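You operate a simulated robot arm through the tools that you are given. There is no shell and no other tool.

You are at the controls of a simulated robot arm. One attempt, no reset.

TASK
Ladle soup to about the small box's line, seat and clip its lid, cover the pan.

The check looks at the end state, three seconds after you hand in, the way a careful person would. Anything else that was tipped, shoved, dropped, spilled or broken makes it a failure. Lids that push on must go on centred and level and be pressed home; caps that screw on are set level and turned clockwise until they are tight.

THE ROBOT
A 7-joint arm with a two-finger parallel gripper, fixed in place. Base frame: the origin is at the foot of the arm, x ahead of it, y to its left, z up; the work surface is at about z = 92. Units: cm, degrees, N and s.
With the tool pointing down near the work surface it reaches from about 20 to 74 cm from the base axis. Its first joint turns from -166.0 to 166.0 degrees. Payload 1.57 kg.
The tool frame sits at the grasp point between the pads (the TCP): z along the fingers, y along the line on which they close. The tips reach 3 cm beyond it. Largest opening 11 cm; finger width 2.4, thickness 1.2; the body of the gripper, 4.8 by 11.2 cm, starts 7.8 cm behind the TCP.
Orientation is told as [roll, pitch, yaw] about the base's x, y, z axes, in that order, counted from this pose: with the fingers straight down and closing along the base's y, the tool's x points along the base's -x, its y along +y and its z along -z.

THE INTERFACE
- The arm moves only by the tool send_rows. Its argument "steps" is a list of rows, each a list of 3 entries, a list of its own where there are three numbers: the opening, from 0 (shut) to 1 (fully open), then the shift along the tool's x, y, z in mm, then the turn, a rotation vector about the tool's x, y, z in degrees. In form: [[fingers, [tx, ty, tz], [ax, ay, az]], ...]. A call has 1 to 20 rows; each row shifts and turns the commanded pose from where the row before left it, along the tool's axes as they then stand. Each row takes 0.2 s and may step no farther than 5 cm and 8.6 degrees from the row before; otherwise, or with a gripper value out of range, the whole call is refused. Where a pose cannot be reached the arm comes as near as it can. A force on the tool above 90 N (or 10 N above the force at the start of the call, whichever is more), or a blocked arm, ends the call early, and 0.2 s more pass. Each finger travels about 4.5 cm/s and halts on what it meets, pressing with about 43 N; the grip force reading is that of the motor and also rises with nothing between the fingers. The clock runs only during rows and for 0.2 s after the last one: add rows that do not move to give the fingers time. The reply holds the time, the measured pose of the TCP, the force on the tool along the base axes, the opening and the grip force, in the units named above and with some noise, with the torque about the TCP (base axes, N m) and any sound that the robot's microphone picked up.
- Cameras (640 x 400 px; columns grow to the right, rows downward): "scene" is fixed at [4.96, -65.1, 167.84]; the picture's right is [0.81, -0.59, 0.00], its down [-0.42, -0.58, -0.70] and it looks along [0.41, 0.57, -0.71] (base axes); focal length 254 px, centre (320, 200). "wrist" rides on the gripper at [7, 1.6, -14.1] in the tool frame; the picture's right is [-0.23, 0.97, 0.00], its down [-0.86, -0.20, -0.48] and it looks along [-0.47, -0.11, 0.88] (tool axes); focal length 222 px, centre (320, 200). There is no depth. A picture from a camera that has moved, and an enlarged one, comes with that camera's place and axes in the base frame and with its lens.
- grab_frame(camera): a new picture of that camera. No time passes.
- slide_trunk(by): slides the trunk up (or, below 0, down) by that many cm; the arm rides with it, the base frame stays. It gives what a move gives, with no picture.
- enlarge(camera, box): a new picture of the part [left, top, right, bottom] of that camera's present view, enlarged. No time passes.
- hand_in(): hands the job in; it is judged then, once.

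Places have to be worked out from the pictures, the camera data and where the tool is seen. Open the gripper and draw the arm clear of the work before you hand the job in, unless the task says otherwise.

The tools are called after "Request:" as name(argument=value, ...) on one line, values as JSON. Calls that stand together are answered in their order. send_rows: Moves the arm, as the interface text tells. Its arguments: {"type":"object","properties":{"steps":{"type":"array"}},"required":["steps"]} The other tools are called the same way: slide_trunk (by) slides the trunk up or down; grab_frame (camera) takes a picture; enlarge (camera, box) takes an enlarged picture of a part of a camera's view; hand_in () hands the job in.

At the start:

```text
time: 0.0
eef_pos: [40.84, 13.63, 134.89]
tcp_rot: [0.1, -0.1, 0.0]
ft_force: [-0.3, 0.3, 0.5]
torque: [0.0, -0.01, 0.02]
grip_width: 10.98
finger_force: 0.0
trunk travel left (down, up): [-52.5, 6.5]
```

scene: 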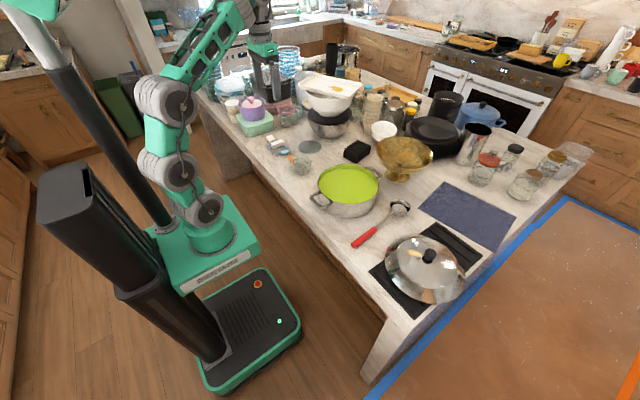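
wrist: 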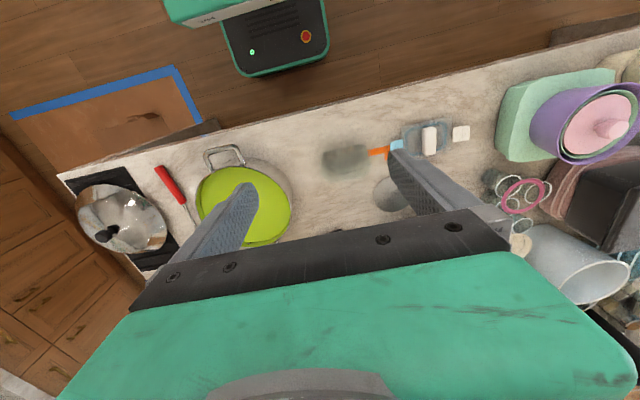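

The scene shows a pan with green soup, a ladle with a red handle, a glass pan lid and several containers. I'll enlarge parts of the scene to find the small box and its lid.

Request:
enlarge(camera="scene", box=[300, 140, 480, 310])

Request:
enlarge(camera="scene", box=[220, 60, 340, 190])

Request:
enlarge(camera="scene", box=[340, 60, 600, 220])

Request:
enlarge(camera="wrist", box=[300, 50, 640, 260])

```text
2.35 times, centred on (390, 225) of scene
camera zoom: at [4.96, -65.1, 167.84], right [0.81, -0.59, 0.0], down [-0.42, -0.58, -0.7], along [0.41, 0.57, -0.71], focal length 598 px, centre (155, 141)
```

zoom: 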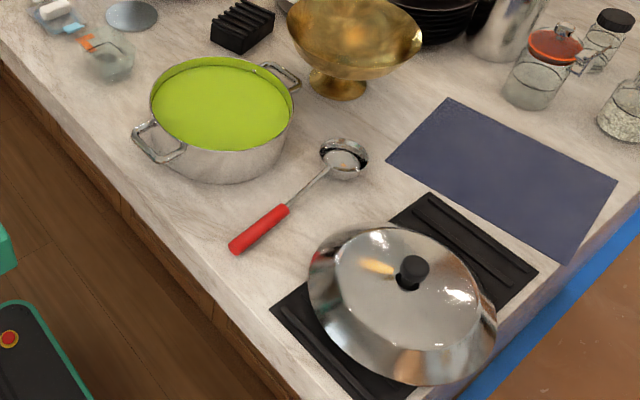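

```text
3.08 times, centred on (280, 125) of scene
camera zoom: at [4.96, -65.1, 167.84], right [0.81, -0.59, 0.0], down [-0.42, -0.58, -0.7], along [0.41, 0.57, -0.71], focal length 781 px, centre (443, 431)
```

zoom: 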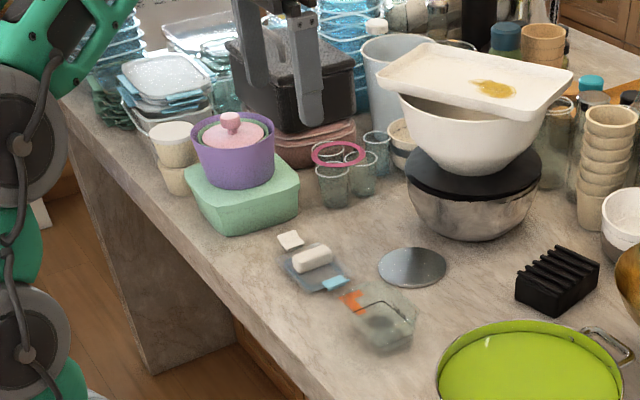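

```text
2.46 times, centred on (470, 140) of scene
camera zoom: at [4.96, -65.1, 167.84], right [0.81, -0.59, 0.0], down [-0.42, -0.58, -0.7], along [0.41, 0.57, -0.71], focal length 625 px, centre (-49, 348)
```

zoom: 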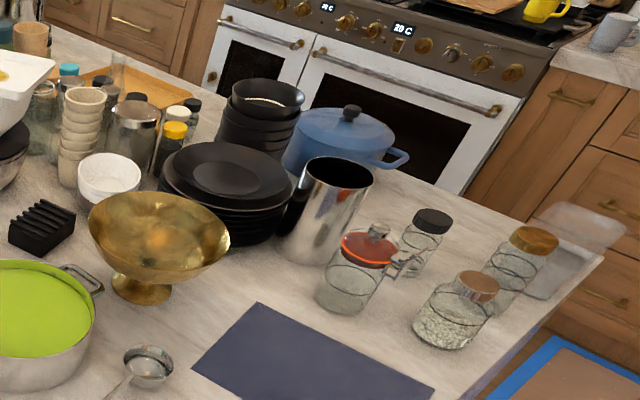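

```text
1.88 times, centred on (470, 155) of wrist
camera zoom: at [33.97, 15.38, 149.08], right [0.23, 0.97, 0.0], down [0.86, -0.2, 0.48], along [0.47, -0.11, -0.88], focal length 418 px, centre (38, 285)
```

zoom: 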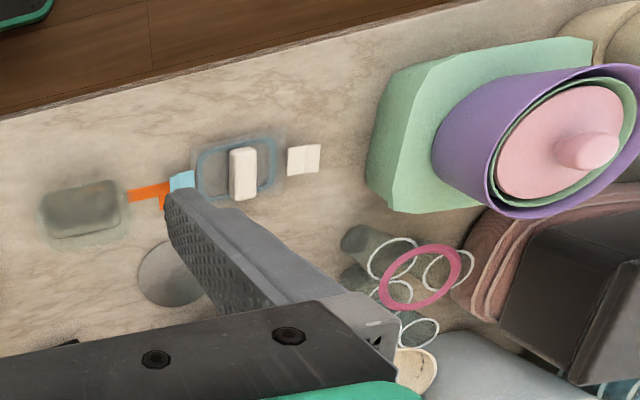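

I see a clear little box around scene (300,162) with orange and blue bits and a lid with a white block beside it. I'll zoom in closer on those.

Request:
enlarge(camera="scene", box=[262, 130, 312, 180])

Request:
enlarge(camera="wrist", box=[310, 110, 480, 220])

Request:
enlarge(camera="scene", box=[300, 160, 410, 250])

Request:
enlarge(camera="scene", box=[360, 210, 490, 310])

```text
8.00 times, centred on (287, 155) of scene
camera zoom: at [4.96, -65.1, 167.84], right [0.81, -0.59, 0.0], down [-0.42, -0.58, -0.7], along [0.41, 0.57, -0.71], focal length 2032 px, centre (584, 560)
```

zoom: 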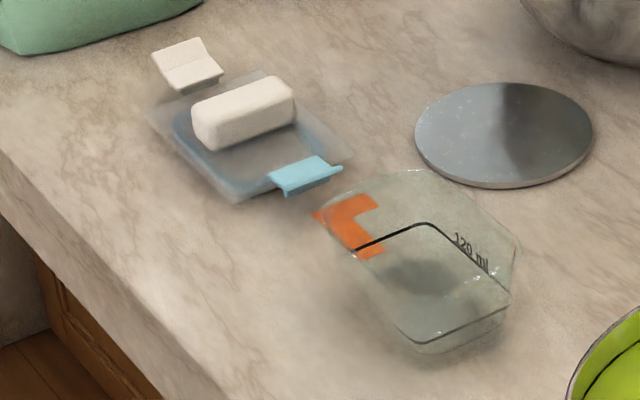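

```text
3.64 times, centred on (395, 165) of wrist
camera zoom: at [33.97, 15.38, 149.08], right [0.23, 0.97, 0.0], down [0.86, -0.2, 0.48], along [0.47, -0.11, -0.88], focal length 808 px, centre (47, 327)
```

zoom: 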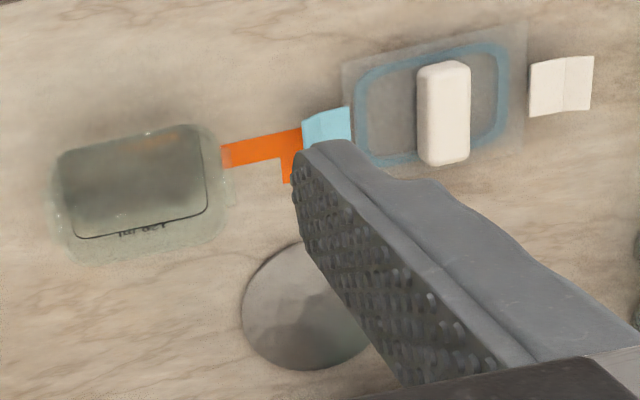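

```text
4.44 times, centred on (355, 205) of scene
camera zoom: at [4.96, -65.1, 167.84], right [0.81, -0.59, 0.0], down [-0.42, -0.58, -0.7], along [0.41, 0.57, -0.71], focal length 1129 px, centre (164, 178)
```

zoom: 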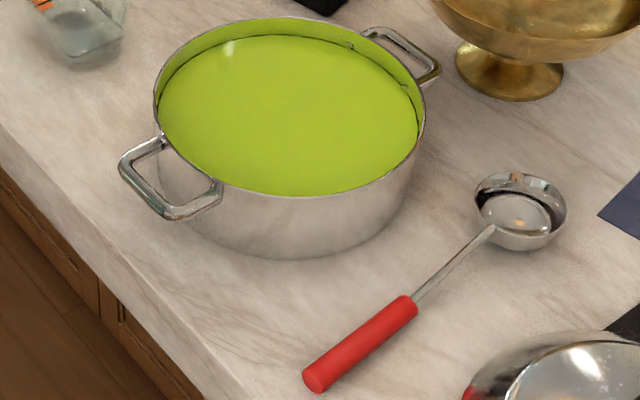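

```text
4.00 times, centred on (425, 260) of scene
camera zoom: at [4.96, -65.1, 167.84], right [0.81, -0.59, 0.0], down [-0.42, -0.58, -0.7], along [0.41, 0.57, -0.71], focal length 1016 px, centre (-100, -40)
```

zoom: 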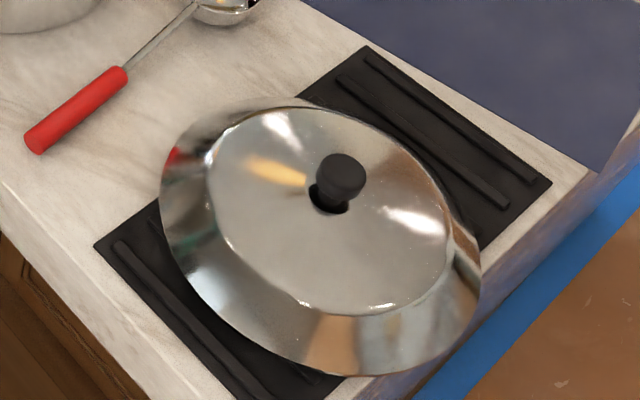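

The box is clear with a "120 ml" line at about (53,18). Its lid, with a white grip block and blue and white flaps, is at about (53,39). The ladle runs along x at y≈-29, the pan is near (60,-9) and the pan lid near (57,-50). I'll move the wrist camera over the box and lid for a closer look.

Request:
send_rows(steps=[[1, [-25, 17, 16], [0, 0, 0]], [1, [-25, 17, 16], [0, 0, 0]], [1, [-25, 17, 16], [0, 0, 0]], [1, [-25, 17, 16], [0, 0, 0]], [1, [-25, 17, 16], [0, 0, 0]], [1, [-25, 17, 16], [0, 0, 0]], [1, [-25, 17, 16], [0, 0, 0]], [1, [-25, 17, 16], [0, 0, 0]], [1, [0, 0, 0], [0, 0, 0]]])

```text
time: 2.0
eef_pos: [59.87, 26.32, 121.33]
tcp_rot: [0.0, -0.1, 0.0]
ft_force: [0.0, -1.0, 0.4]
torque: [-0.03, -0.01, 0.02]
grip_width: 10.99
finger_force: 0.0
out of reach, approached as far as the arm can: row 8
trunk travel left (down, up): [-52.5, 6.5]
```

The arm hit its reach limit slightly early at this height, but the view should do. I'll take the wrist picture.

Request:
grab_frame(camera="wrist")

Request:
enlarge(camera="wrist", box=[180, 20, 500, 220])

```text
taken
camera wrist: at [52.85, 27.99, 135.55], right [0.23, 0.97, 0.0], down [0.85, -0.2, 0.48], along [0.47, -0.11, -0.88], focal length 222 px, centre (320, 200)
```

wrist: 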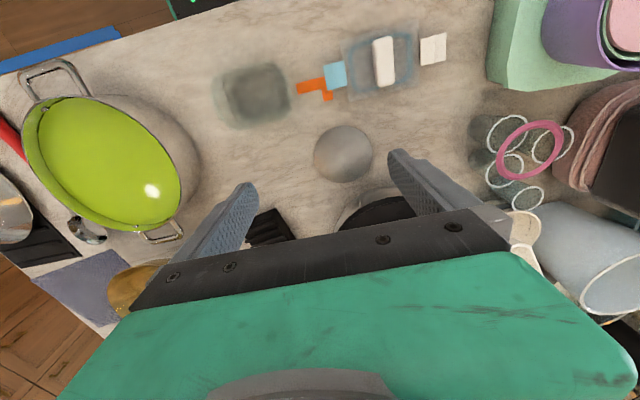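

```text
2.00 times, centred on (340, 120) of wrist
camera zoom: at [52.85, 27.99, 135.55], right [0.23, 0.97, 0.0], down [0.85, -0.2, 0.48], along [0.47, -0.11, -0.88], focal length 444 px, centre (280, 360)
```

zoom: 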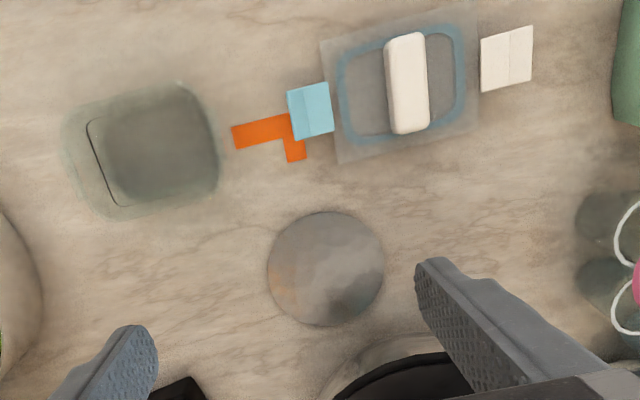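

The orange piece looks like tape on the counter beside the blue flap. I'll zoom in on the box and lid individually to get edges and orientation.

Request:
enlarge(camera="wrist", box=[200, 50, 330, 140])

Request:
enlarge(camera="wrist", box=[320, 15, 460, 110])

Request:
enlarge(camera="wrist", box=[0, 40, 220, 260])

```text
4.44 times, centred on (265, 95) of wrist
camera zoom: at [52.85, 27.99, 135.55], right [0.23, 0.97, 0.0], down [0.85, -0.2, 0.48], along [0.47, -0.11, -0.88], focal length 987 px, centre (564, 667)
```

zoom: 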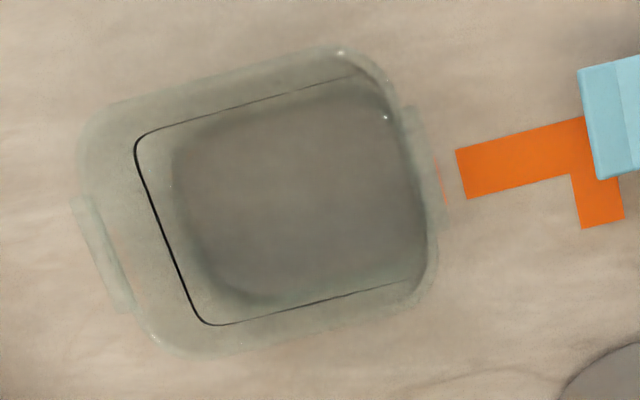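

```text
4.21 times, centred on (390, 62) of wrist
camera zoom: at [52.85, 27.99, 135.55], right [0.23, 0.97, 0.0], down [0.85, -0.2, 0.48], along [0.47, -0.11, -0.88], focal length 935 px, centre (25, 779)
```

zoom: 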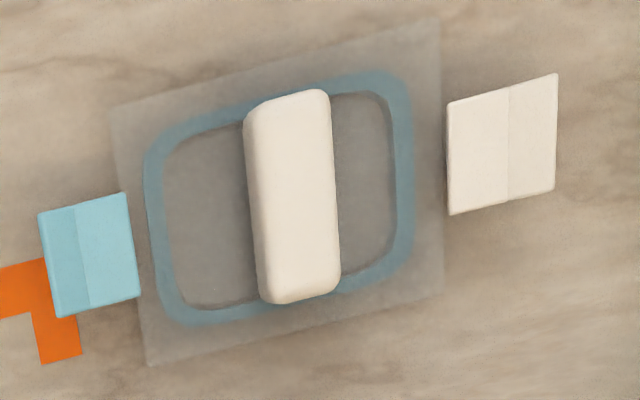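

```text
1.82 times, centred on (110, 150) of wrist
camera zoom: at [52.85, 27.99, 135.55], right [0.23, 0.97, 0.0], down [0.85, -0.2, 0.48], along [0.47, -0.11, -0.88], focal length 404 px, centre (702, 291)
```

zoom: 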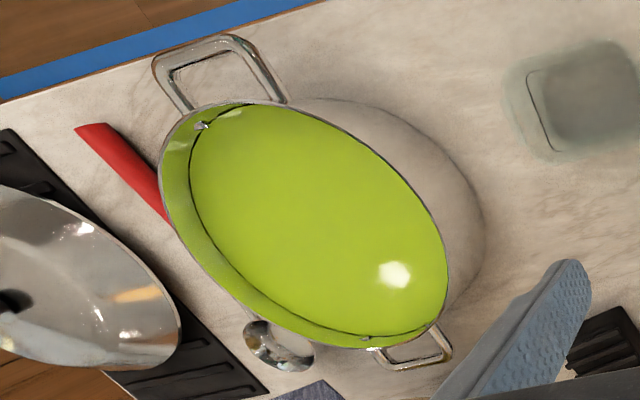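

The box is at about (53.0,16.8) and the lid at (53.0,38.1), both aligned with the base axes, so the lid needs about a 21 cm shift along -y. Next I'll look at the ladle, pan and pan lid from above.

Request:
send_rows(steps=[[1, [4, -39, 2], [0, 0, 0]], [1, [4, -39, 2], [0, 0, 0]], [1, [4, -39, 2], [0, 0, 0]], [1, [4, -39, 2], [0, 0, 0]], [1, [4, -39, 2], [0, 0, 0]], [1, [4, -39, 2], [0, 0, 0]], [1, [4, -39, 2], [0, 0, 0]], [1, [4, -39, 2], [0, 0, 0]], [1, [4, -39, 2], [0, 0, 0]], [1, [4, -39, 2], [0, 0, 0]], [1, [4, -39, 2], [0, 0, 0]], [1, [4, -39, 2], [0, 0, 0]], [1, [4, -39, 2], [0, 0, 0]], [1, [0, 0, 0], [0, 0, 0]]])

Request:
grab_frame(camera="wrist")

Request:
enlarge(camera="wrist", box=[180, 20, 460, 200])

Request:
enlarge(camera="wrist", box=[60, 20, 260, 180])

```text
time: 5.0
eef_pos: [54.23, -24.47, 118.86]
tcp_rot: [0.0, 0.0, 0.0]
ft_force: [-0.7, 0.2, 0.7]
torque: [0.0, -0.01, -0.02]
grip_width: 10.99
finger_force: 0.1
trunk travel left (down, up): [-52.5, 6.5]
```

```text
taken
camera wrist: at [47.23, -22.56, 133.14], right [0.23, 0.97, 0.0], down [0.85, -0.2, 0.48], along [0.47, -0.11, -0.88], focal length 222 px, centre (320, 200)
```

wrist: 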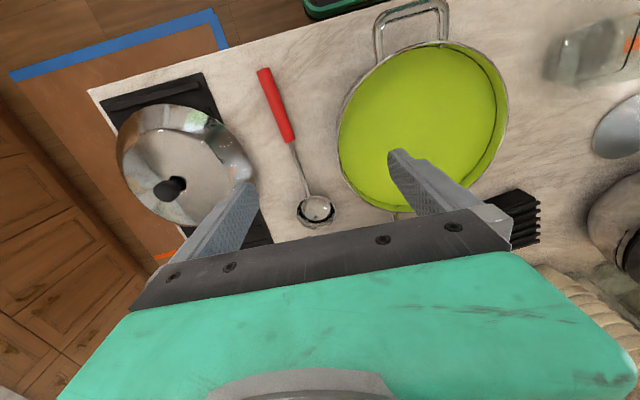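

```text
2.22 times, centred on (320, 110) of wrist
camera zoom: at [47.23, -22.56, 133.14], right [0.23, 0.97, 0.0], down [0.85, -0.2, 0.48], along [0.47, -0.11, -0.88], focal length 494 px, centre (320, 400)
```

zoom: 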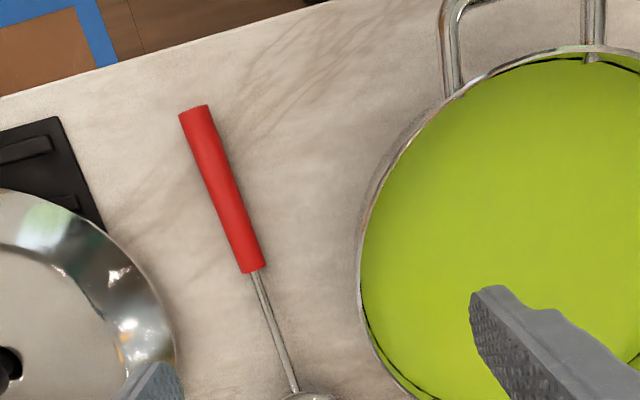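

```text
2.50 times, centred on (160, 100) of wrist
camera zoom: at [47.23, -22.56, 133.14], right [0.23, 0.97, 0.0], down [0.85, -0.2, 0.48], along [0.47, -0.11, -0.88], focal length 555 px, centre (720, 450)
```

zoom: 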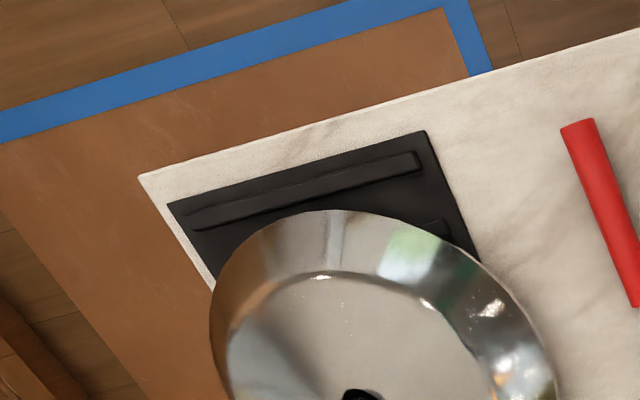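

The ladle handle runs from about (44.3,-30.7) to (55.2,-29.7), yawed about 5.5° and sitting near z 94–95. I'll move above the handle at x≈52 with matching yaw and half-open fingers, then check alignment.

Request:
send_rows(steps=[[0.55, [5.5, -13.7, 20], [0, 0, 0]], [0.55, [5.5, -13.7, 20], [0, 0, 0]], [0.55, [5.5, -13.7, 20], [0, 0, -2.7]], [0.55, [5.5, -13.7, 20], [0, 0, -2.8]], [0.55, [0, 0, 20], [0, 0, 0]], [0.55, [0, 0, 0], [0, 0, 0]]])

Request:
grab_frame(camera="wrist")

Request:
grab_frame(camera="scene")

```text
time: 6.4
eef_pos: [52.18, -29.72, 108.68]
tcp_rot: [0.0, 0.0, 5.5]
ft_force: [-0.7, 0.7, 0.3]
torque: [0.05, 0.0, 0.04]
grip_width: 6.03
finger_force: 0.2
trunk travel left (down, up): [-52.5, 6.5]
```

```text
taken
camera wrist: at [45.06, -28.63, 122.96], right [0.13, 0.99, 0.0], down [0.87, -0.12, 0.48], along [0.47, -0.06, -0.88], focal length 222 px, centre (320, 200)
```

wrist: 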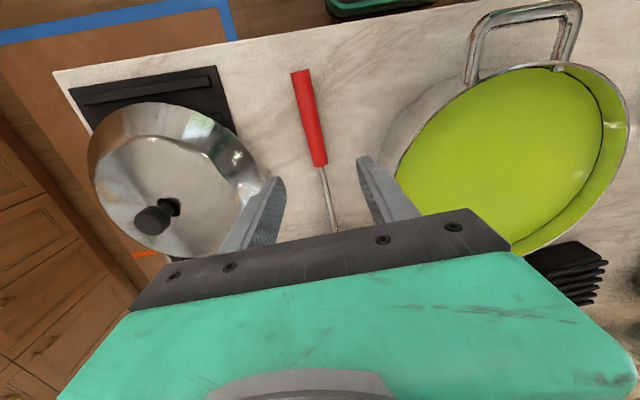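

```text
taken
```

scene: 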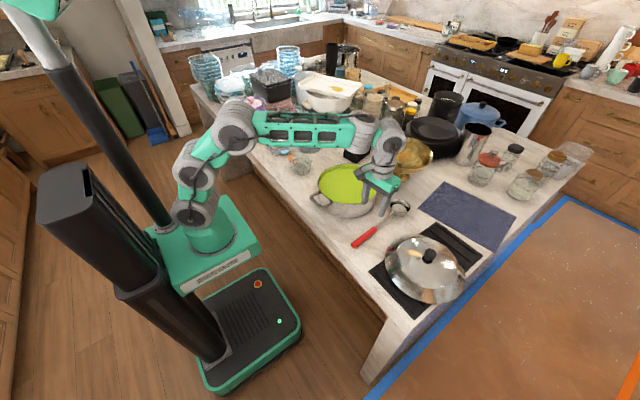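

The handle sits about 0.4 cm toward -y of the gripper centre, so I'll nudge over and descend to TCP z≈95.7, where the tips are just above the counter.

Request:
send_rows(steps=[[0.55, [0, -3.5, 20], [0, 0, 0]], [0.55, [0, 0, 20], [0, 0, 0]], [0.55, [0, 0, 20], [0, 0, 0]], [0.55, [0, 0, 20], [0, 0, 0]], [0.55, [0, 0, 20], [0, 0, 0]], [0.55, [0, 0, 15], [0, 0, 0]], [0.55, [0, 0, 10], [0, 0, 0]], [0.55, [0, 0, 5], [0, 0, 0]], [0.55, [0, 0, 0], [0, 0, 0]]])

Request:
grab_frame(camera="wrist")

Request:
enlarge(camera="scene", box=[330, 170, 430, 260])

```text
time: 8.4
eef_pos: [52.08, -30.04, 95.8]
tcp_rot: [0.0, 0.1, 5.5]
ft_force: [0.8, 0.2, 0.0]
torque: [-0.03, 0.01, -0.03]
grip_width: 6.05
finger_force: 0.0
trunk travel left (down, up): [-52.5, 6.5]
```

```text
taken
camera wrist: at [45.0, -28.94, 109.95], right [0.13, 0.99, 0.0], down [0.87, -0.12, 0.48], along [0.47, -0.06, -0.88], focal length 222 px, centre (320, 200)
```

wrist: 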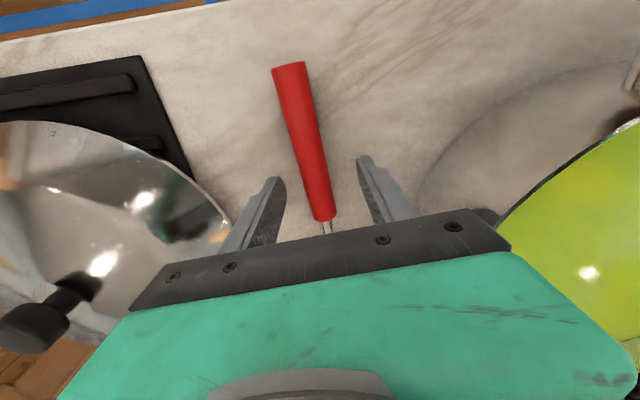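

```text
4.44 times, centred on (380, 215) of scene
camera zoom: at [4.96, -65.1, 167.84], right [0.81, -0.59, 0.0], down [-0.42, -0.58, -0.7], along [0.41, 0.57, -0.71], focal length 1129 px, centre (53, 133)
```

zoom: 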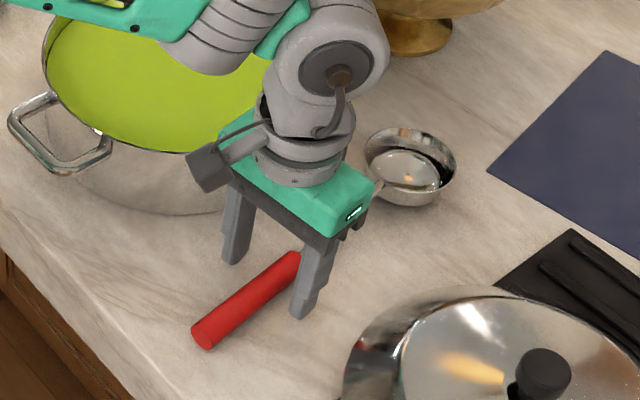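

The handle is centred between the fingers. I'll lower 3 mm more and close on it.

Request:
send_rows(steps=[[0.55, [0, 0, 3], [0, 0, 0]], [0.3, [0, 0, 0], [0, 0, 0]], [0, [0, 0, 0], [0, 0, 0]], [0, [0, 0, 0], [0, 0, 0]], [0, [0, 0, 0], [0, 0, 0]], [0, [0, 0, 0], [0, 0, 0]], [0, [0, 0, 0], [0, 0, 0]]])

```text
time: 10.0
eef_pos: [52.16, -30.17, 95.27]
tcp_rot: [0.1, -0.1, 5.6]
ft_force: [0.2, -0.2, -0.1]
torque: [-0.03, 0.01, -0.01]
grip_width: 2.57
finger_force: 36.6
trunk travel left (down, up): [-52.5, 6.5]
```

The grip holds at 2.57 cm width. I'll lift it slowly about 6 cm and look at how the ladle hangs.

Request:
send_rows(steps=[[0, [0, 0, -10], [0, 0, 0]], [0, [0, 0, -10], [0, 0, 0]], [0, [0, 0, -15], [0, 0, 0]], [0, [0, 0, -15], [0, 0, 0]], [0, [0, 0, -10], [0, 0, 0]], [0, [0, 0, 0], [0, 0, 0]]])

Request:
enlarge(camera="scene", box=[330, 170, 430, 260])

Request:
grab_frame(camera="wrist")

```text
time: 11.4
eef_pos: [51.94, -30.04, 101.28]
tcp_rot: [0.1, -0.1, 5.5]
ft_force: [-0.2, 0.4, -1.3]
torque: [0.0, 0.04, 0.0]
grip_width: 2.58
finger_force: 36.7
trunk travel left (down, up): [-52.5, 6.5]
```

```text
4.44 times, centred on (380, 215) of scene
camera zoom: at [4.96, -65.1, 167.84], right [0.81, -0.59, 0.0], down [-0.42, -0.58, -0.7], along [0.41, 0.57, -0.71], focal length 1129 px, centre (53, 133)
```

zoom: 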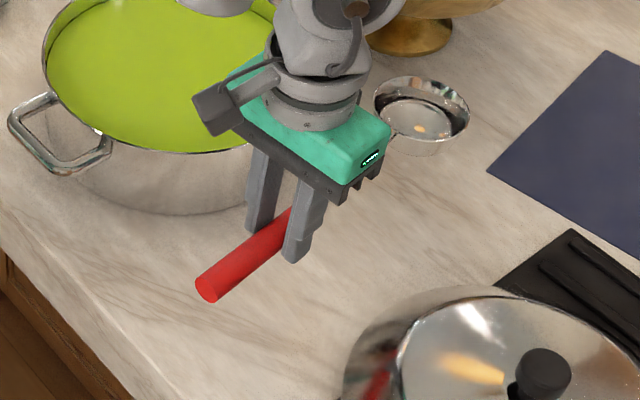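

```text
taken
camera wrist: at [44.94, -28.96, 115.61], right [0.13, 0.99, 0.0], down [0.87, -0.12, 0.48], along [0.47, -0.06, -0.88], focal length 222 px, centre (320, 200)
```

wrist: 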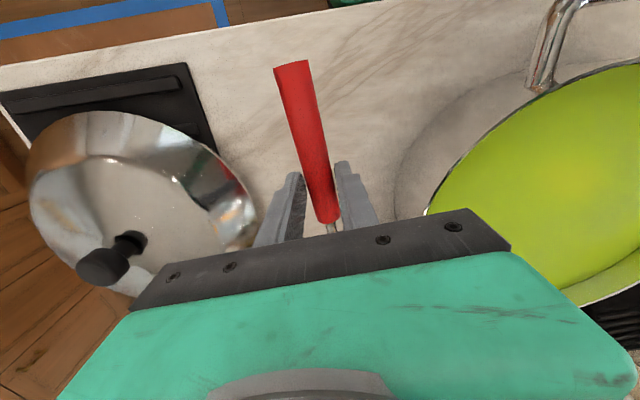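

The ladle is held without slip and weighs about 130 g. I'll zoom in on the bowl to judge the rim's levelness and shape.

Request:
enlarge(camera="scene", box=[395, 175, 445, 215])

Request:
enlarge(camera="scene", box=[300, 155, 400, 225])

```text
10.00 times, centred on (420, 195) of scene
camera zoom: at [4.96, -65.1, 167.84], right [0.81, -0.59, 0.0], down [-0.42, -0.58, -0.7], along [0.41, 0.57, -0.71], focal length 2540 px, centre (-680, 250)
```

zoom: 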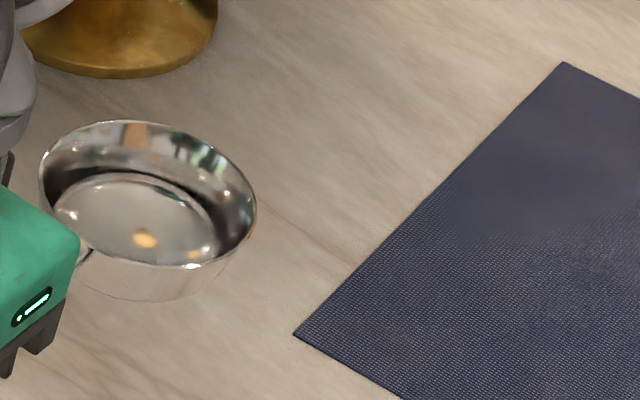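

```text
5.71 times, centred on (350, 190) of scene
camera zoom: at [4.96, -65.1, 167.84], right [0.81, -0.59, 0.0], down [-0.42, -0.58, -0.7], along [0.41, 0.57, -0.71], focal length 1451 px, centre (149, 257)
```

zoom: 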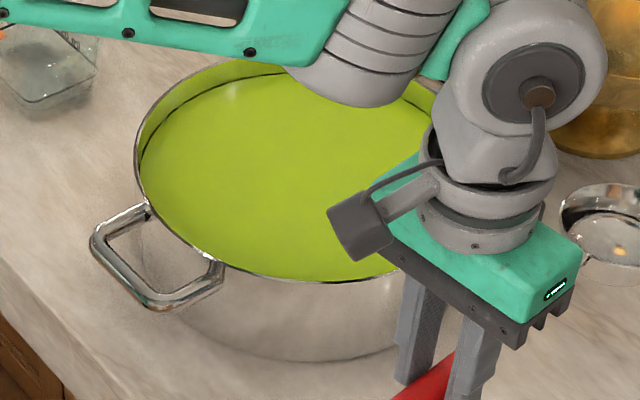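

The rim is level when the tool points straight down, with the bowl centre about 17.1 cm ahead of the TCP and the rim about 1.8 cm above it. I'll raise the ladle, carry it to the pan's near-left side and yaw it to -30° so the scene camera keeps a clear view.

Request:
send_rows(steps=[[0, [0, 0, -20], [0, 0, 0]], [0, [0, 0, -25], [0, 0, 0]], [0, [0, 0, -25], [0, 0, 0]], [0, [0, 0, -25], [0, 0, 0]], [0, [4.2, 24, -10], [0, 0, 0]], [0, [4.2, 24, 0], [0, 0, 0]], [0, [4.2, 24, 0], [0, 0, 0]], [0, [4.2, 24, 0], [0, 0, 0]], [0, [4.2, 24, 0], [0, 0, 0]], [0, [4.2, 24, 0], [0, 0, 0]], [0, [4.2, 24, 0], [0, 0, 0]], [0, [4.2, 24, 0], [0, 0, 0]], [0, [4.2, 24, 0], [0, 0, 0]], [0, [4.2, 24, 0], [0, 0, 0]], [0, [4.2, 24, 0], [0, 0, 0]], [0, [4.2, 24, 0], [0, 0, 0]], [0, [0, 0, 0], [0, 0, 0]]])

Request:
send_rows(steps=[[0, [0, 0, 0], [0, 0, 6]], [0, [0, 0, 0], [0, 0, 6]], [0, [0, 0, 0], [0, 0, 6]], [0, [0, 0, 0], [0, 0, 6]], [0, [0, 0, 0], [0, 0, 6]], [0, [0, 0, 0], [0, 0, 5.5]], [0, [0, 0, 0], [0, 0, 0]]])

Request:
grab_frame(camera="scene")

Request:
enlarge(camera="scene", box=[300, 150, 400, 220])

```text
time: 15.0
eef_pos: [44.33, -1.8, 112.0]
tcp_rot: [0.0, 0.0, 5.5]
ft_force: [0.3, -0.3, -0.7]
torque: [0.04, 0.02, -0.02]
grip_width: 2.58
finger_force: 37.2
trunk travel left (down, up): [-52.5, 6.5]
```

```text
time: 16.6
eef_pos: [44.41, -1.84, 111.99]
tcp_rot: [0.0, 0.0, -30.1]
ft_force: [-0.8, -0.4, -1.1]
torque: [0.05, 0.04, 0.04]
grip_width: 2.59
finger_force: 37.4
trunk travel left (down, up): [-52.5, 6.5]
```

```text
taken
```

scene: 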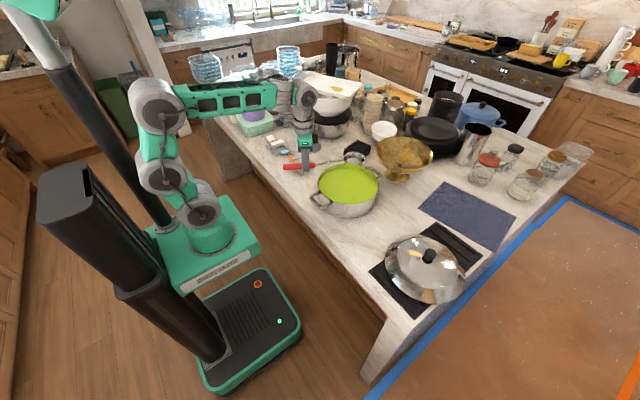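

```text
5.71 times, centred on (350, 185) of scene
camera zoom: at [4.96, -65.1, 167.84], right [0.81, -0.59, 0.0], down [-0.42, -0.58, -0.7], along [0.41, 0.57, -0.71], focal length 1451 px, centre (149, 286)
```

zoom: 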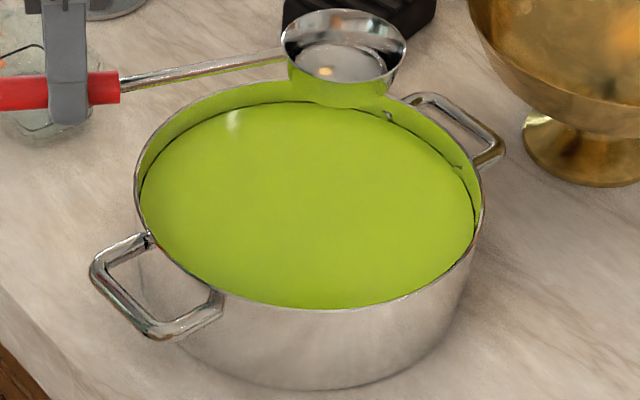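

I have a clear view: the soup sits about 2 cm below the pan rim. I'll zoom on the bowl to check its level and position again before dipping.

Request:
enlarge(camera="scene", box=[335, 140, 385, 180])

Request:
enlarge(camera="scene", box=[270, 140, 350, 190])

Request:
grab_frame(camera="wrist")

```text
10.00 times, centred on (360, 160) of scene
camera zoom: at [4.96, -65.1, 167.84], right [0.81, -0.59, 0.0], down [-0.42, -0.58, -0.7], along [0.41, 0.57, -0.71], focal length 2540 px, centre (-80, 600)
```

zoom: 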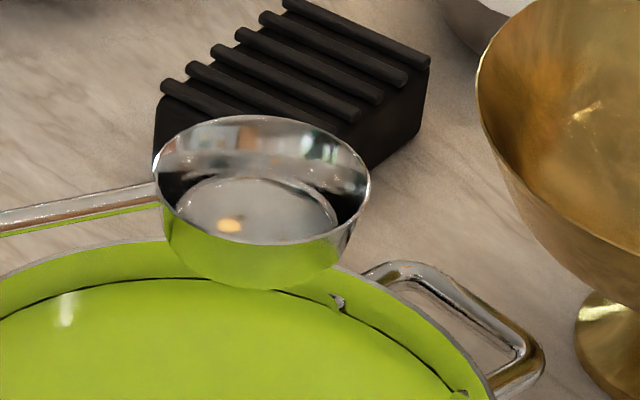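

```text
8.00 times, centred on (310, 165) of scene
camera zoom: at [4.96, -65.1, 167.84], right [0.81, -0.59, 0.0], down [-0.42, -0.58, -0.7], along [0.41, 0.57, -0.71], focal length 2032 px, centre (400, 480)
```

zoom: 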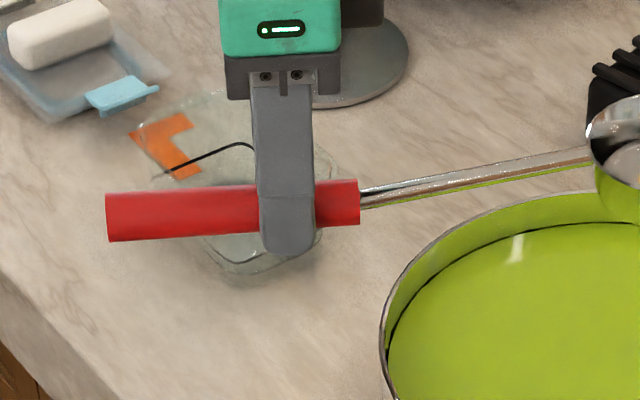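

```text
taken
camera wrist: at [39.19, 3.18, 126.11], right [0.69, 0.73, 0.0], down [0.64, -0.6, 0.48], along [0.35, -0.33, -0.88], focal length 222 px, centre (320, 200)
```

wrist: 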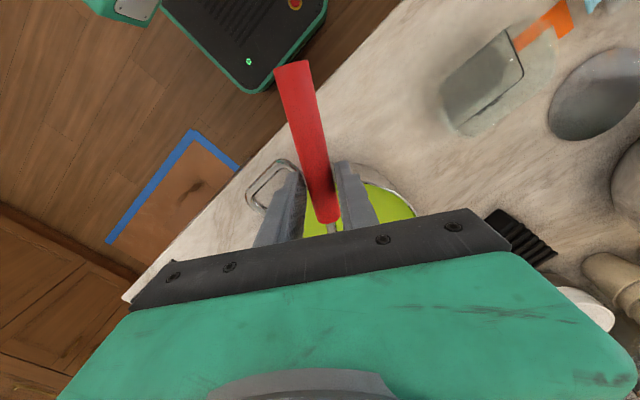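

Re-measured: the rim centre is about 17.5 cm ahead of and 0.6 cm above the TCP, it's level, and the bowl is roughly a hemisphere of radius 3.9. The shaft must clear the pan rim, so I'll pitch the ladle nose-down 25° over the pan before lowering.

Request:
send_rows(steps=[[0, [0, 0, 0], [0, 6.25, 0]], [0, [0, 0, 0], [0, 6.25, 0]], [0, [0, 0, 0], [0, 6.25, 0]], [0, [0, 0, 0], [0, 6.25, 0]], [0, [0, 0, 0], [0, 0, 0]]])

Request:
enlarge(camera="scene", box=[290, 140, 400, 220])

```text
time: 17.8
eef_pos: [42.11, -0.99, 107.44]
tcp_rot: [0.1, 25.1, -30.1]
ft_force: [-0.2, -0.7, -1.1]
torque: [0.0, 0.04, 0.01]
grip_width: 2.57
finger_force: 37.0
out of reach, approached as far as the arm can: row 3, 4
trunk travel left (down, up): [-52.5, 6.5]
```

```text
5.00 times, centred on (345, 180) of scene
camera zoom: at [4.96, -65.1, 167.84], right [0.81, -0.59, 0.0], down [-0.42, -0.58, -0.7], along [0.41, 0.57, -0.71], focal length 1270 px, centre (195, 300)
```

zoom: 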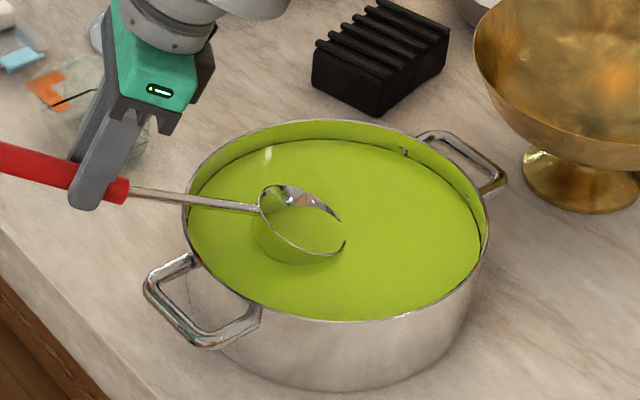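

The arm hit a limit while pitching, so the TCP sank to z 107.4 and the bowl's front lip is already just under the soup surface, meaning soup level is about 98.9. Nothing touched. I'll ease forward 2 cm in two small rows to re-centre and see how the commanded pose behaves.

Request:
send_rows(steps=[[0, [-9, 0, -4.2], [0, 0, 0]], [0, [-9, 0, -4.2], [0, 0, 0]], [0, [0, 0, 0], [0, 0, 0]]])

Request:
enlarge(camera="scene", box=[290, 140, 400, 220])

```text
time: 18.6
eef_pos: [43.55, -1.9, 106.85]
tcp_rot: [0.0, 25.1, -30.0]
ft_force: [0.6, -0.1, -2.0]
torque: [0.05, 0.03, 0.01]
grip_width: 2.58
finger_force: 37.2
out of reach, approached as far as the arm can: row 1, 2
trunk travel left (down, up): [-52.5, 6.5]
```

```text
5.00 times, centred on (345, 180) of scene
camera zoom: at [4.96, -65.1, 167.84], right [0.81, -0.59, 0.0], down [-0.42, -0.58, -0.7], along [0.41, 0.57, -0.71], focal length 1270 px, centre (195, 300)
```

zoom: 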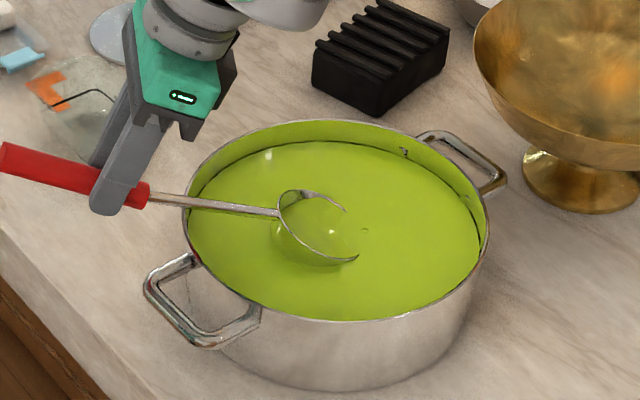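

The bowl is mostly flooded now and still clear of the rim. I'll lower another 0.8 cm to flood it well.

Request:
send_rows(steps=[[0, [-1.7, 0, 3.6], [0, 0, 0]], [0, [-1.7, 0, 3.6], [0, 0, 0]], [0, [0, 0, 0], [0, 0, 0]]])

Request:
enlarge(camera="scene", box=[300, 160, 370, 210])

```text
time: 19.4
eef_pos: [43.42, -1.92, 106.07]
tcp_rot: [0.0, 25.0, -30.0]
ft_force: [-0.8, -0.1, -2.7]
torque: [0.05, 0.07, 0.01]
grip_width: 2.58
finger_force: 37.4
trunk travel left (down, up): [-52.5, 6.5]
```

```text
8.00 times, centred on (335, 185) of scene
camera zoom: at [4.96, -65.1, 167.84], right [0.81, -0.59, 0.0], down [-0.42, -0.58, -0.7], along [0.41, 0.57, -0.71], focal length 2032 px, centre (200, 320)
```

zoom: 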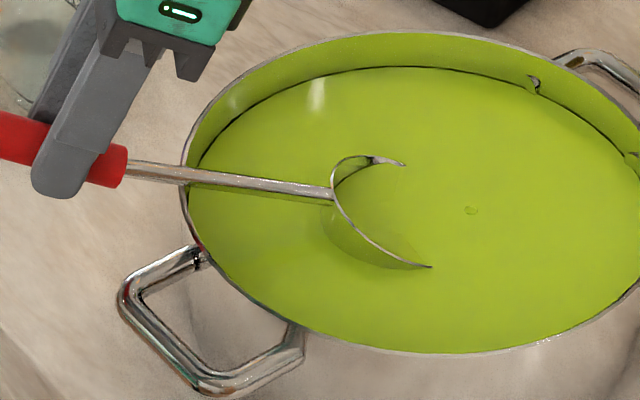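

Clearance over the rim still looks adequate. I'll now scoop: reduce the pitch to about 19° while sinking slightly so the front lip breaks the surface, then raise and level gently.

Request:
send_rows(steps=[[0, [-1.2, 0, 2.7], [0, -3, 0]], [0, [-1.1, 0, 2.7], [0, -3, 0]], [0, [1.6, 0, -4.7], [0, -3, 0]], [0, [1.4, 0, -4.8], [0, -3, 0]], [0, [1.1, 0, -4.9], [0, -3, 0]], [0, [1.7, 0, -9.8], [0, -3, 0]], [0, [1.2, 0, -9.9], [0, -3, 0]], [0, [0.7, 0, -9.9], [0, -3, 0]], [0, [0, 0, -10], [0, -1, 0]], [0, [0, 0, 0], [0, 0, 0]], [0, [0, 0, 0], [0, 0, 0]]])

Request:
enlarge(camera="scene", box=[300, 140, 400, 210])

Request:
enlarge(camera="scene", box=[335, 145, 375, 180])

```text
time: 21.8
eef_pos: [43.41, -1.83, 110.98]
tcp_rot: [0.0, 0.0, -30.0]
ft_force: [-0.4, 0.7, -2.1]
torque: [0.08, 0.07, 0.01]
grip_width: 2.58
finger_force: 37.0
trunk travel left (down, up): [-52.5, 6.5]
```

```text
5.71 times, centred on (350, 175) of scene
camera zoom: at [4.96, -65.1, 167.84], right [0.81, -0.59, 0.0], down [-0.42, -0.58, -0.7], along [0.41, 0.57, -0.71], focal length 1451 px, centre (149, 343)
```

zoom: 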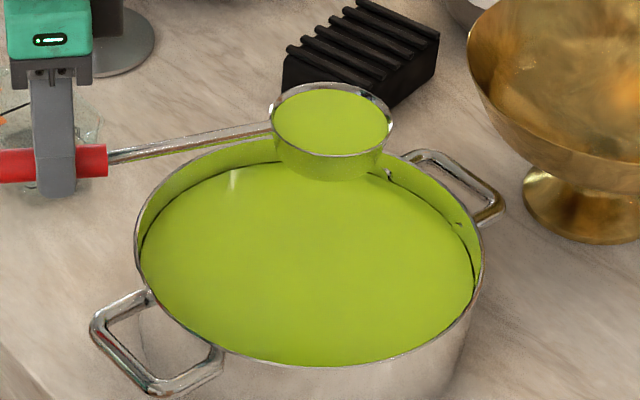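

```text
11.43 times, centred on (355, 162) of scene
camera zoom: at [4.96, -65.1, 167.84], right [0.81, -0.59, 0.0], down [-0.42, -0.58, -0.7], along [0.41, 0.57, -0.71], focal length 2902 px, centre (-80, 629)
```

zoom: 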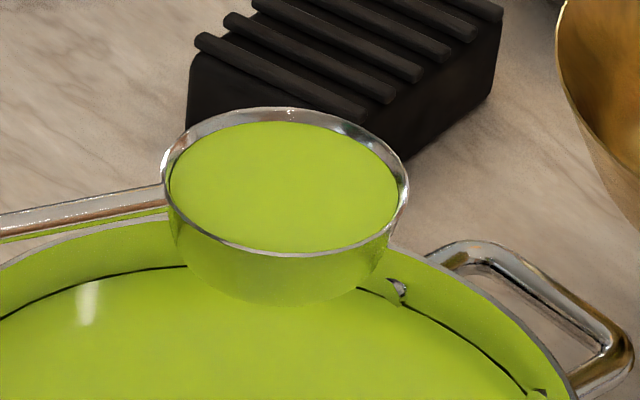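

The ladle is level with roughly 55–60 ml aboard, and nothing was disturbed. Before carrying it over, I'll zoom on the box to fix its height and position.

Request:
enlarge(camera="scene", box=[282, 142, 322, 172])

Request:
enlarge(camera="wrist", box=[400, 0, 600, 160])

```text
13.33 times, centred on (302, 157) of scene
camera zoom: at [4.96, -65.1, 167.84], right [0.81, -0.59, 0.0], down [-0.42, -0.58, -0.7], along [0.41, 0.57, -0.71], focal length 3386 px, centre (560, 773)
```

zoom: 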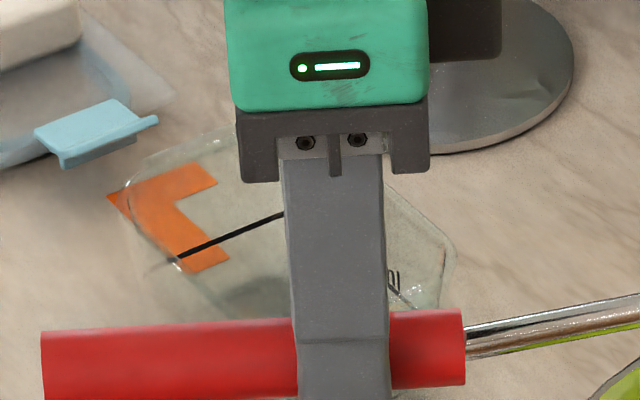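

```text
2.50 times, centred on (500, 80) of wrist
camera zoom: at [38.23, 3.2, 125.25], right [0.68, 0.73, 0.0], down [0.64, -0.6, 0.48], along [0.35, -0.33, -0.88], focal length 555 px, centre (-130, 500)
```

zoom: 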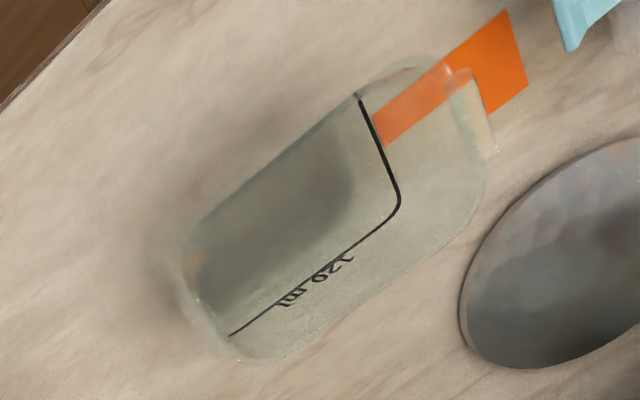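

Triangulating the box's end catch puts its rim at z≈98 and its centre at (52.9,17.2). I'll carry the ladle level and smoothly toward (35.4,19.4), pointing +x, with the bowl above the box.

Request:
send_rows(steps=[[0, [5.3, 4.3, 0], [0, 0, 0]], [0, [10.5, 8.6, 0], [0, 0, 0]], [0, [15.8, 13.0, 0], [0, 0, 0]], [0, [17.5, 14.4, 0], [0, 0, 0]], [0, [17.5, 14.4, 0], [0, 0, 0]], [0, [17.5, 14.4, 0], [0, 0, 0]], [0, [17.5, 14.4, 0], [0, 0, 0]], [0, [17.5, 14.4, 0], [0, 0, 0]], [0, [17.5, 14.4, 0], [0, 0, 0]], [0, [15.8, 13.0, 0], [0, 0, 0]], [0, [12.3, 10.1, 0], [0, 0, 0]], [0, [7, 5.8, 0], [0, 0, 0]], [0, [3.5, 2.9, 0], [0, 0, 0]], [0, [0, 0, 0], [0, 0, 0]]])

Request:
send_rows(steps=[[0, [0, 0, 0], [0, 0, -1]], [0, [0, 0, 0], [0, 0, -2]], [0, [0, 0, 0], [0, 0, -3]], [0, [0, 0, 0], [0, 0, -4]], [0, [0, 0, 0], [0, 0, -4]], [0, [0, 0, 0], [0, 0, -4]], [0, [0, 0, 0], [0, 0, -4]], [0, [0, 0, 0], [0, 0, -3]], [0, [0, 0, 0], [0, 0, -3]], [0, [0, 0, 0], [0, 0, -1.5]], [0, [0, 0, 0], [0, 0, -0.5]], [0, [0, 0, 0], [0, 0, 0]]])

Request:
enlarge(camera="scene", box=[250, 110, 350, 180])

Request:
grab_frame(camera="scene")

```text
time: 24.8
eef_pos: [35.61, 19.25, 110.81]
tcp_rot: [0.1, -0.1, -29.9]
ft_force: [-0.5, 0.5, -1.7]
torque: [0.03, 0.09, -0.01]
grip_width: 2.58
finger_force: 36.9
trunk travel left (down, up): [-52.5, 6.5]
```

```text
time: 27.4
eef_pos: [35.53, 19.35, 110.8]
tcp_rot: [0.0, 0.0, -0.1]
ft_force: [-0.2, 0.4, -2.7]
torque: [-0.01, 0.1, -0.01]
grip_width: 2.58
finger_force: 37.0
trunk travel left (down, up): [-52.5, 6.5]
```

```text
5.71 times, centred on (300, 145) of scene
camera zoom: at [4.96, -65.1, 167.84], right [0.81, -0.59, 0.0], down [-0.42, -0.58, -0.7], along [0.41, 0.57, -0.71], focal length 1451 px, centre (434, 514)
```

zoom: 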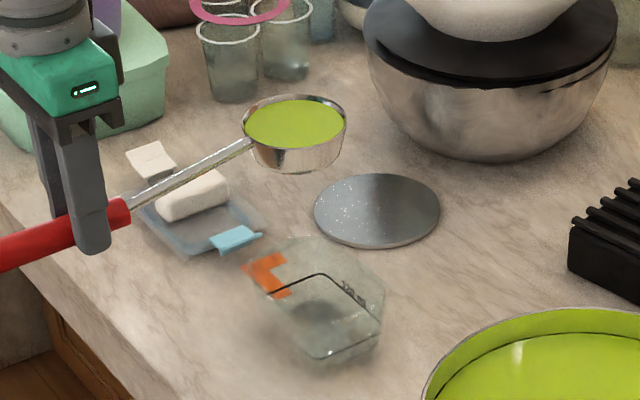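

```text
taken
```

scene: 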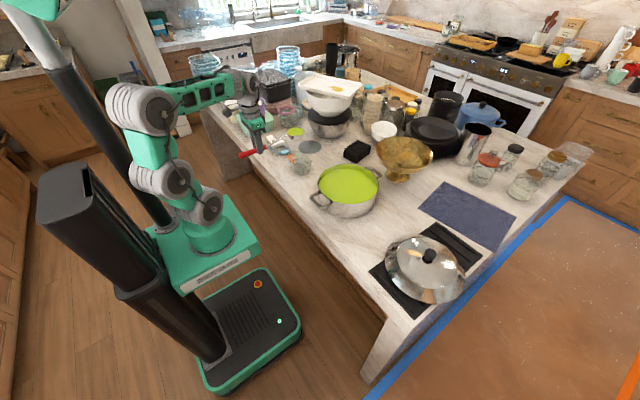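

The bowl is right above the box as intended. I'll lower so the bowl bottom is about 2.5 cm above the box rim, then roll slightly (below the spill angle) to test reachability.

Request:
send_rows(steps=[[0, [0, 0, 5], [0, 0, 0]], [0, [0, 0, 10], [0, 0, 0]], [0, [0, 0, 15], [0, 0, 0]], [0, [0, 0, 15], [0, 0, 0]], [0, [0, 0, 12], [0, 0, 0]], [0, [0, 0, 7], [0, 0, 0]], [0, [0, 0, 4], [0, 0, 0]], [0, [0, 0, 0], [-2, 0, 0]], [0, [0, 0, 0], [-3, 0, 0]], [0, [0, 0, 0], [-3, 0, 0]], [0, [0, 0, 0], [-2, 0, 0]], [0, [0, 0, 0], [0, 0, 0]]])

Request:
enlarge(camera="scene", box=[270, 125, 330, 175])

```text
time: 30.0
eef_pos: [35.5, 19.38, 103.92]
tcp_rot: [10.0, 0.1, -0.1]
ft_force: [0.0, -0.1, -3.2]
torque: [-0.01, 0.08, 0.0]
grip_width: 2.61
finger_force: 37.2
trunk travel left (down, up): [-52.5, 6.5]
```

```text
8.00 times, centred on (300, 150) of scene
camera zoom: at [4.96, -65.1, 167.84], right [0.81, -0.59, 0.0], down [-0.42, -0.58, -0.7], along [0.41, 0.57, -0.71], focal length 2032 px, centre (480, 600)
```

zoom: 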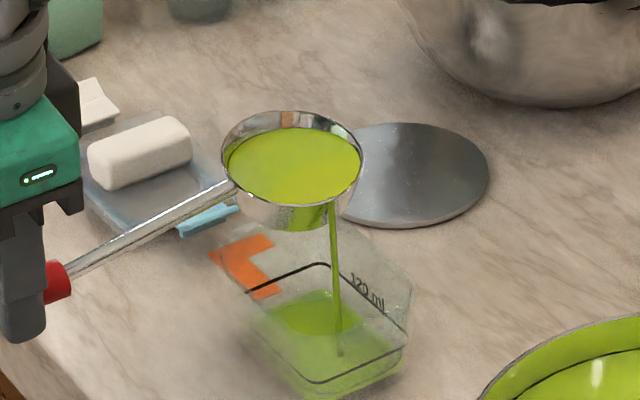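

Soup is already streaming into the box at 10° roll and landing inside it near the centre. I'll hold briefly, then continue rolling in small steps.

Request:
send_rows(steps=[[0, [0, 0, 0], [0, 0, 0]], [0, [0, 0, 0], [0, 0, 0]], [0, [0, 0, 0], [-3, 0, 0]], [0, [0, 0, 0], [-3, 0, 0]], [0, [0, 0, 0], [-3, 0, 0]], [0, [0, 0, 0], [0, 0, 0]], [0, [0, 0, 0], [0, 0, 0]], [0, [0, 0, 0], [0, 0, 0]]])

Request:
enlarge(camera="scene", box=[270, 125, 330, 175])

```text
time: 31.8
eef_pos: [35.52, 19.2, 104.07]
tcp_rot: [18.9, 0.0, 0.0]
ft_force: [-0.5, -0.1, -1.3]
torque: [0.0, 0.09, -0.03]
grip_width: 2.61
finger_force: 37.6
trunk travel left (down, up): [-52.5, 6.5]
```

```text
8.00 times, centred on (300, 150) of scene
camera zoom: at [4.96, -65.1, 167.84], right [0.81, -0.59, 0.0], down [-0.42, -0.58, -0.7], along [0.41, 0.57, -0.71], focal length 2032 px, centre (480, 600)
```

zoom: 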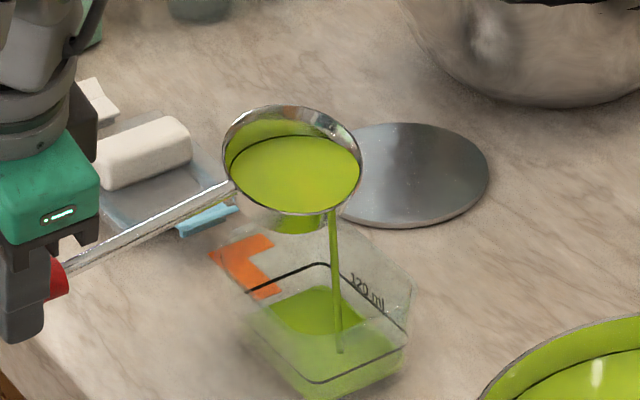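

The pour is controlled and the level is rising below the line. I'll keep rolling in small steps with pauses.

Request:
send_rows(steps=[[0, [0, 0, 0], [-3, 0, 0]], [0, [0, 0, 0], [-3, 0, 0]], [0, [0, 0, 0], [-3, 0, 0]], [0, [0, 0, 0], [-3, 0, 0]], [0, [0, 0, 0], [0, 0, 0]], [0, [0, 0, 0], [0, 0, 0]], [0, [0, 0, 0], [0, 0, 0]], [0, [0, 0, 0], [0, 0, 0]]])

Request:
enlarge(camera="scene", box=[270, 125, 330, 175])

```text
time: 33.6
eef_pos: [35.46, 19.25, 104.0]
tcp_rot: [31.1, -0.1, 0.0]
ft_force: [0.5, 0.5, -1.3]
torque: [0.02, 0.04, -0.01]
grip_width: 2.59
finger_force: 37.0
trunk travel left (down, up): [-52.5, 6.5]
```

```text
8.00 times, centred on (300, 150) of scene
camera zoom: at [4.96, -65.1, 167.84], right [0.81, -0.59, 0.0], down [-0.42, -0.58, -0.7], along [0.41, 0.57, -0.71], focal length 2032 px, centre (480, 600)
```

zoom: 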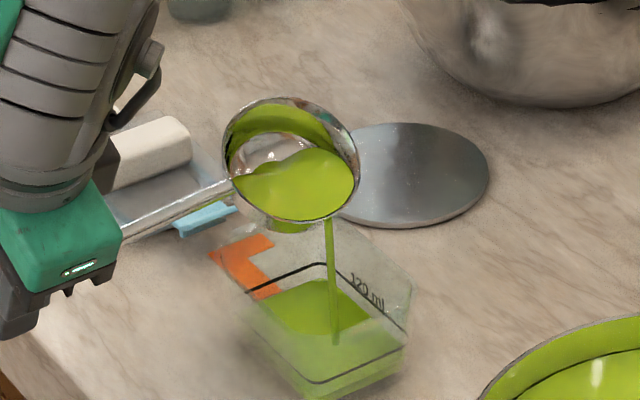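

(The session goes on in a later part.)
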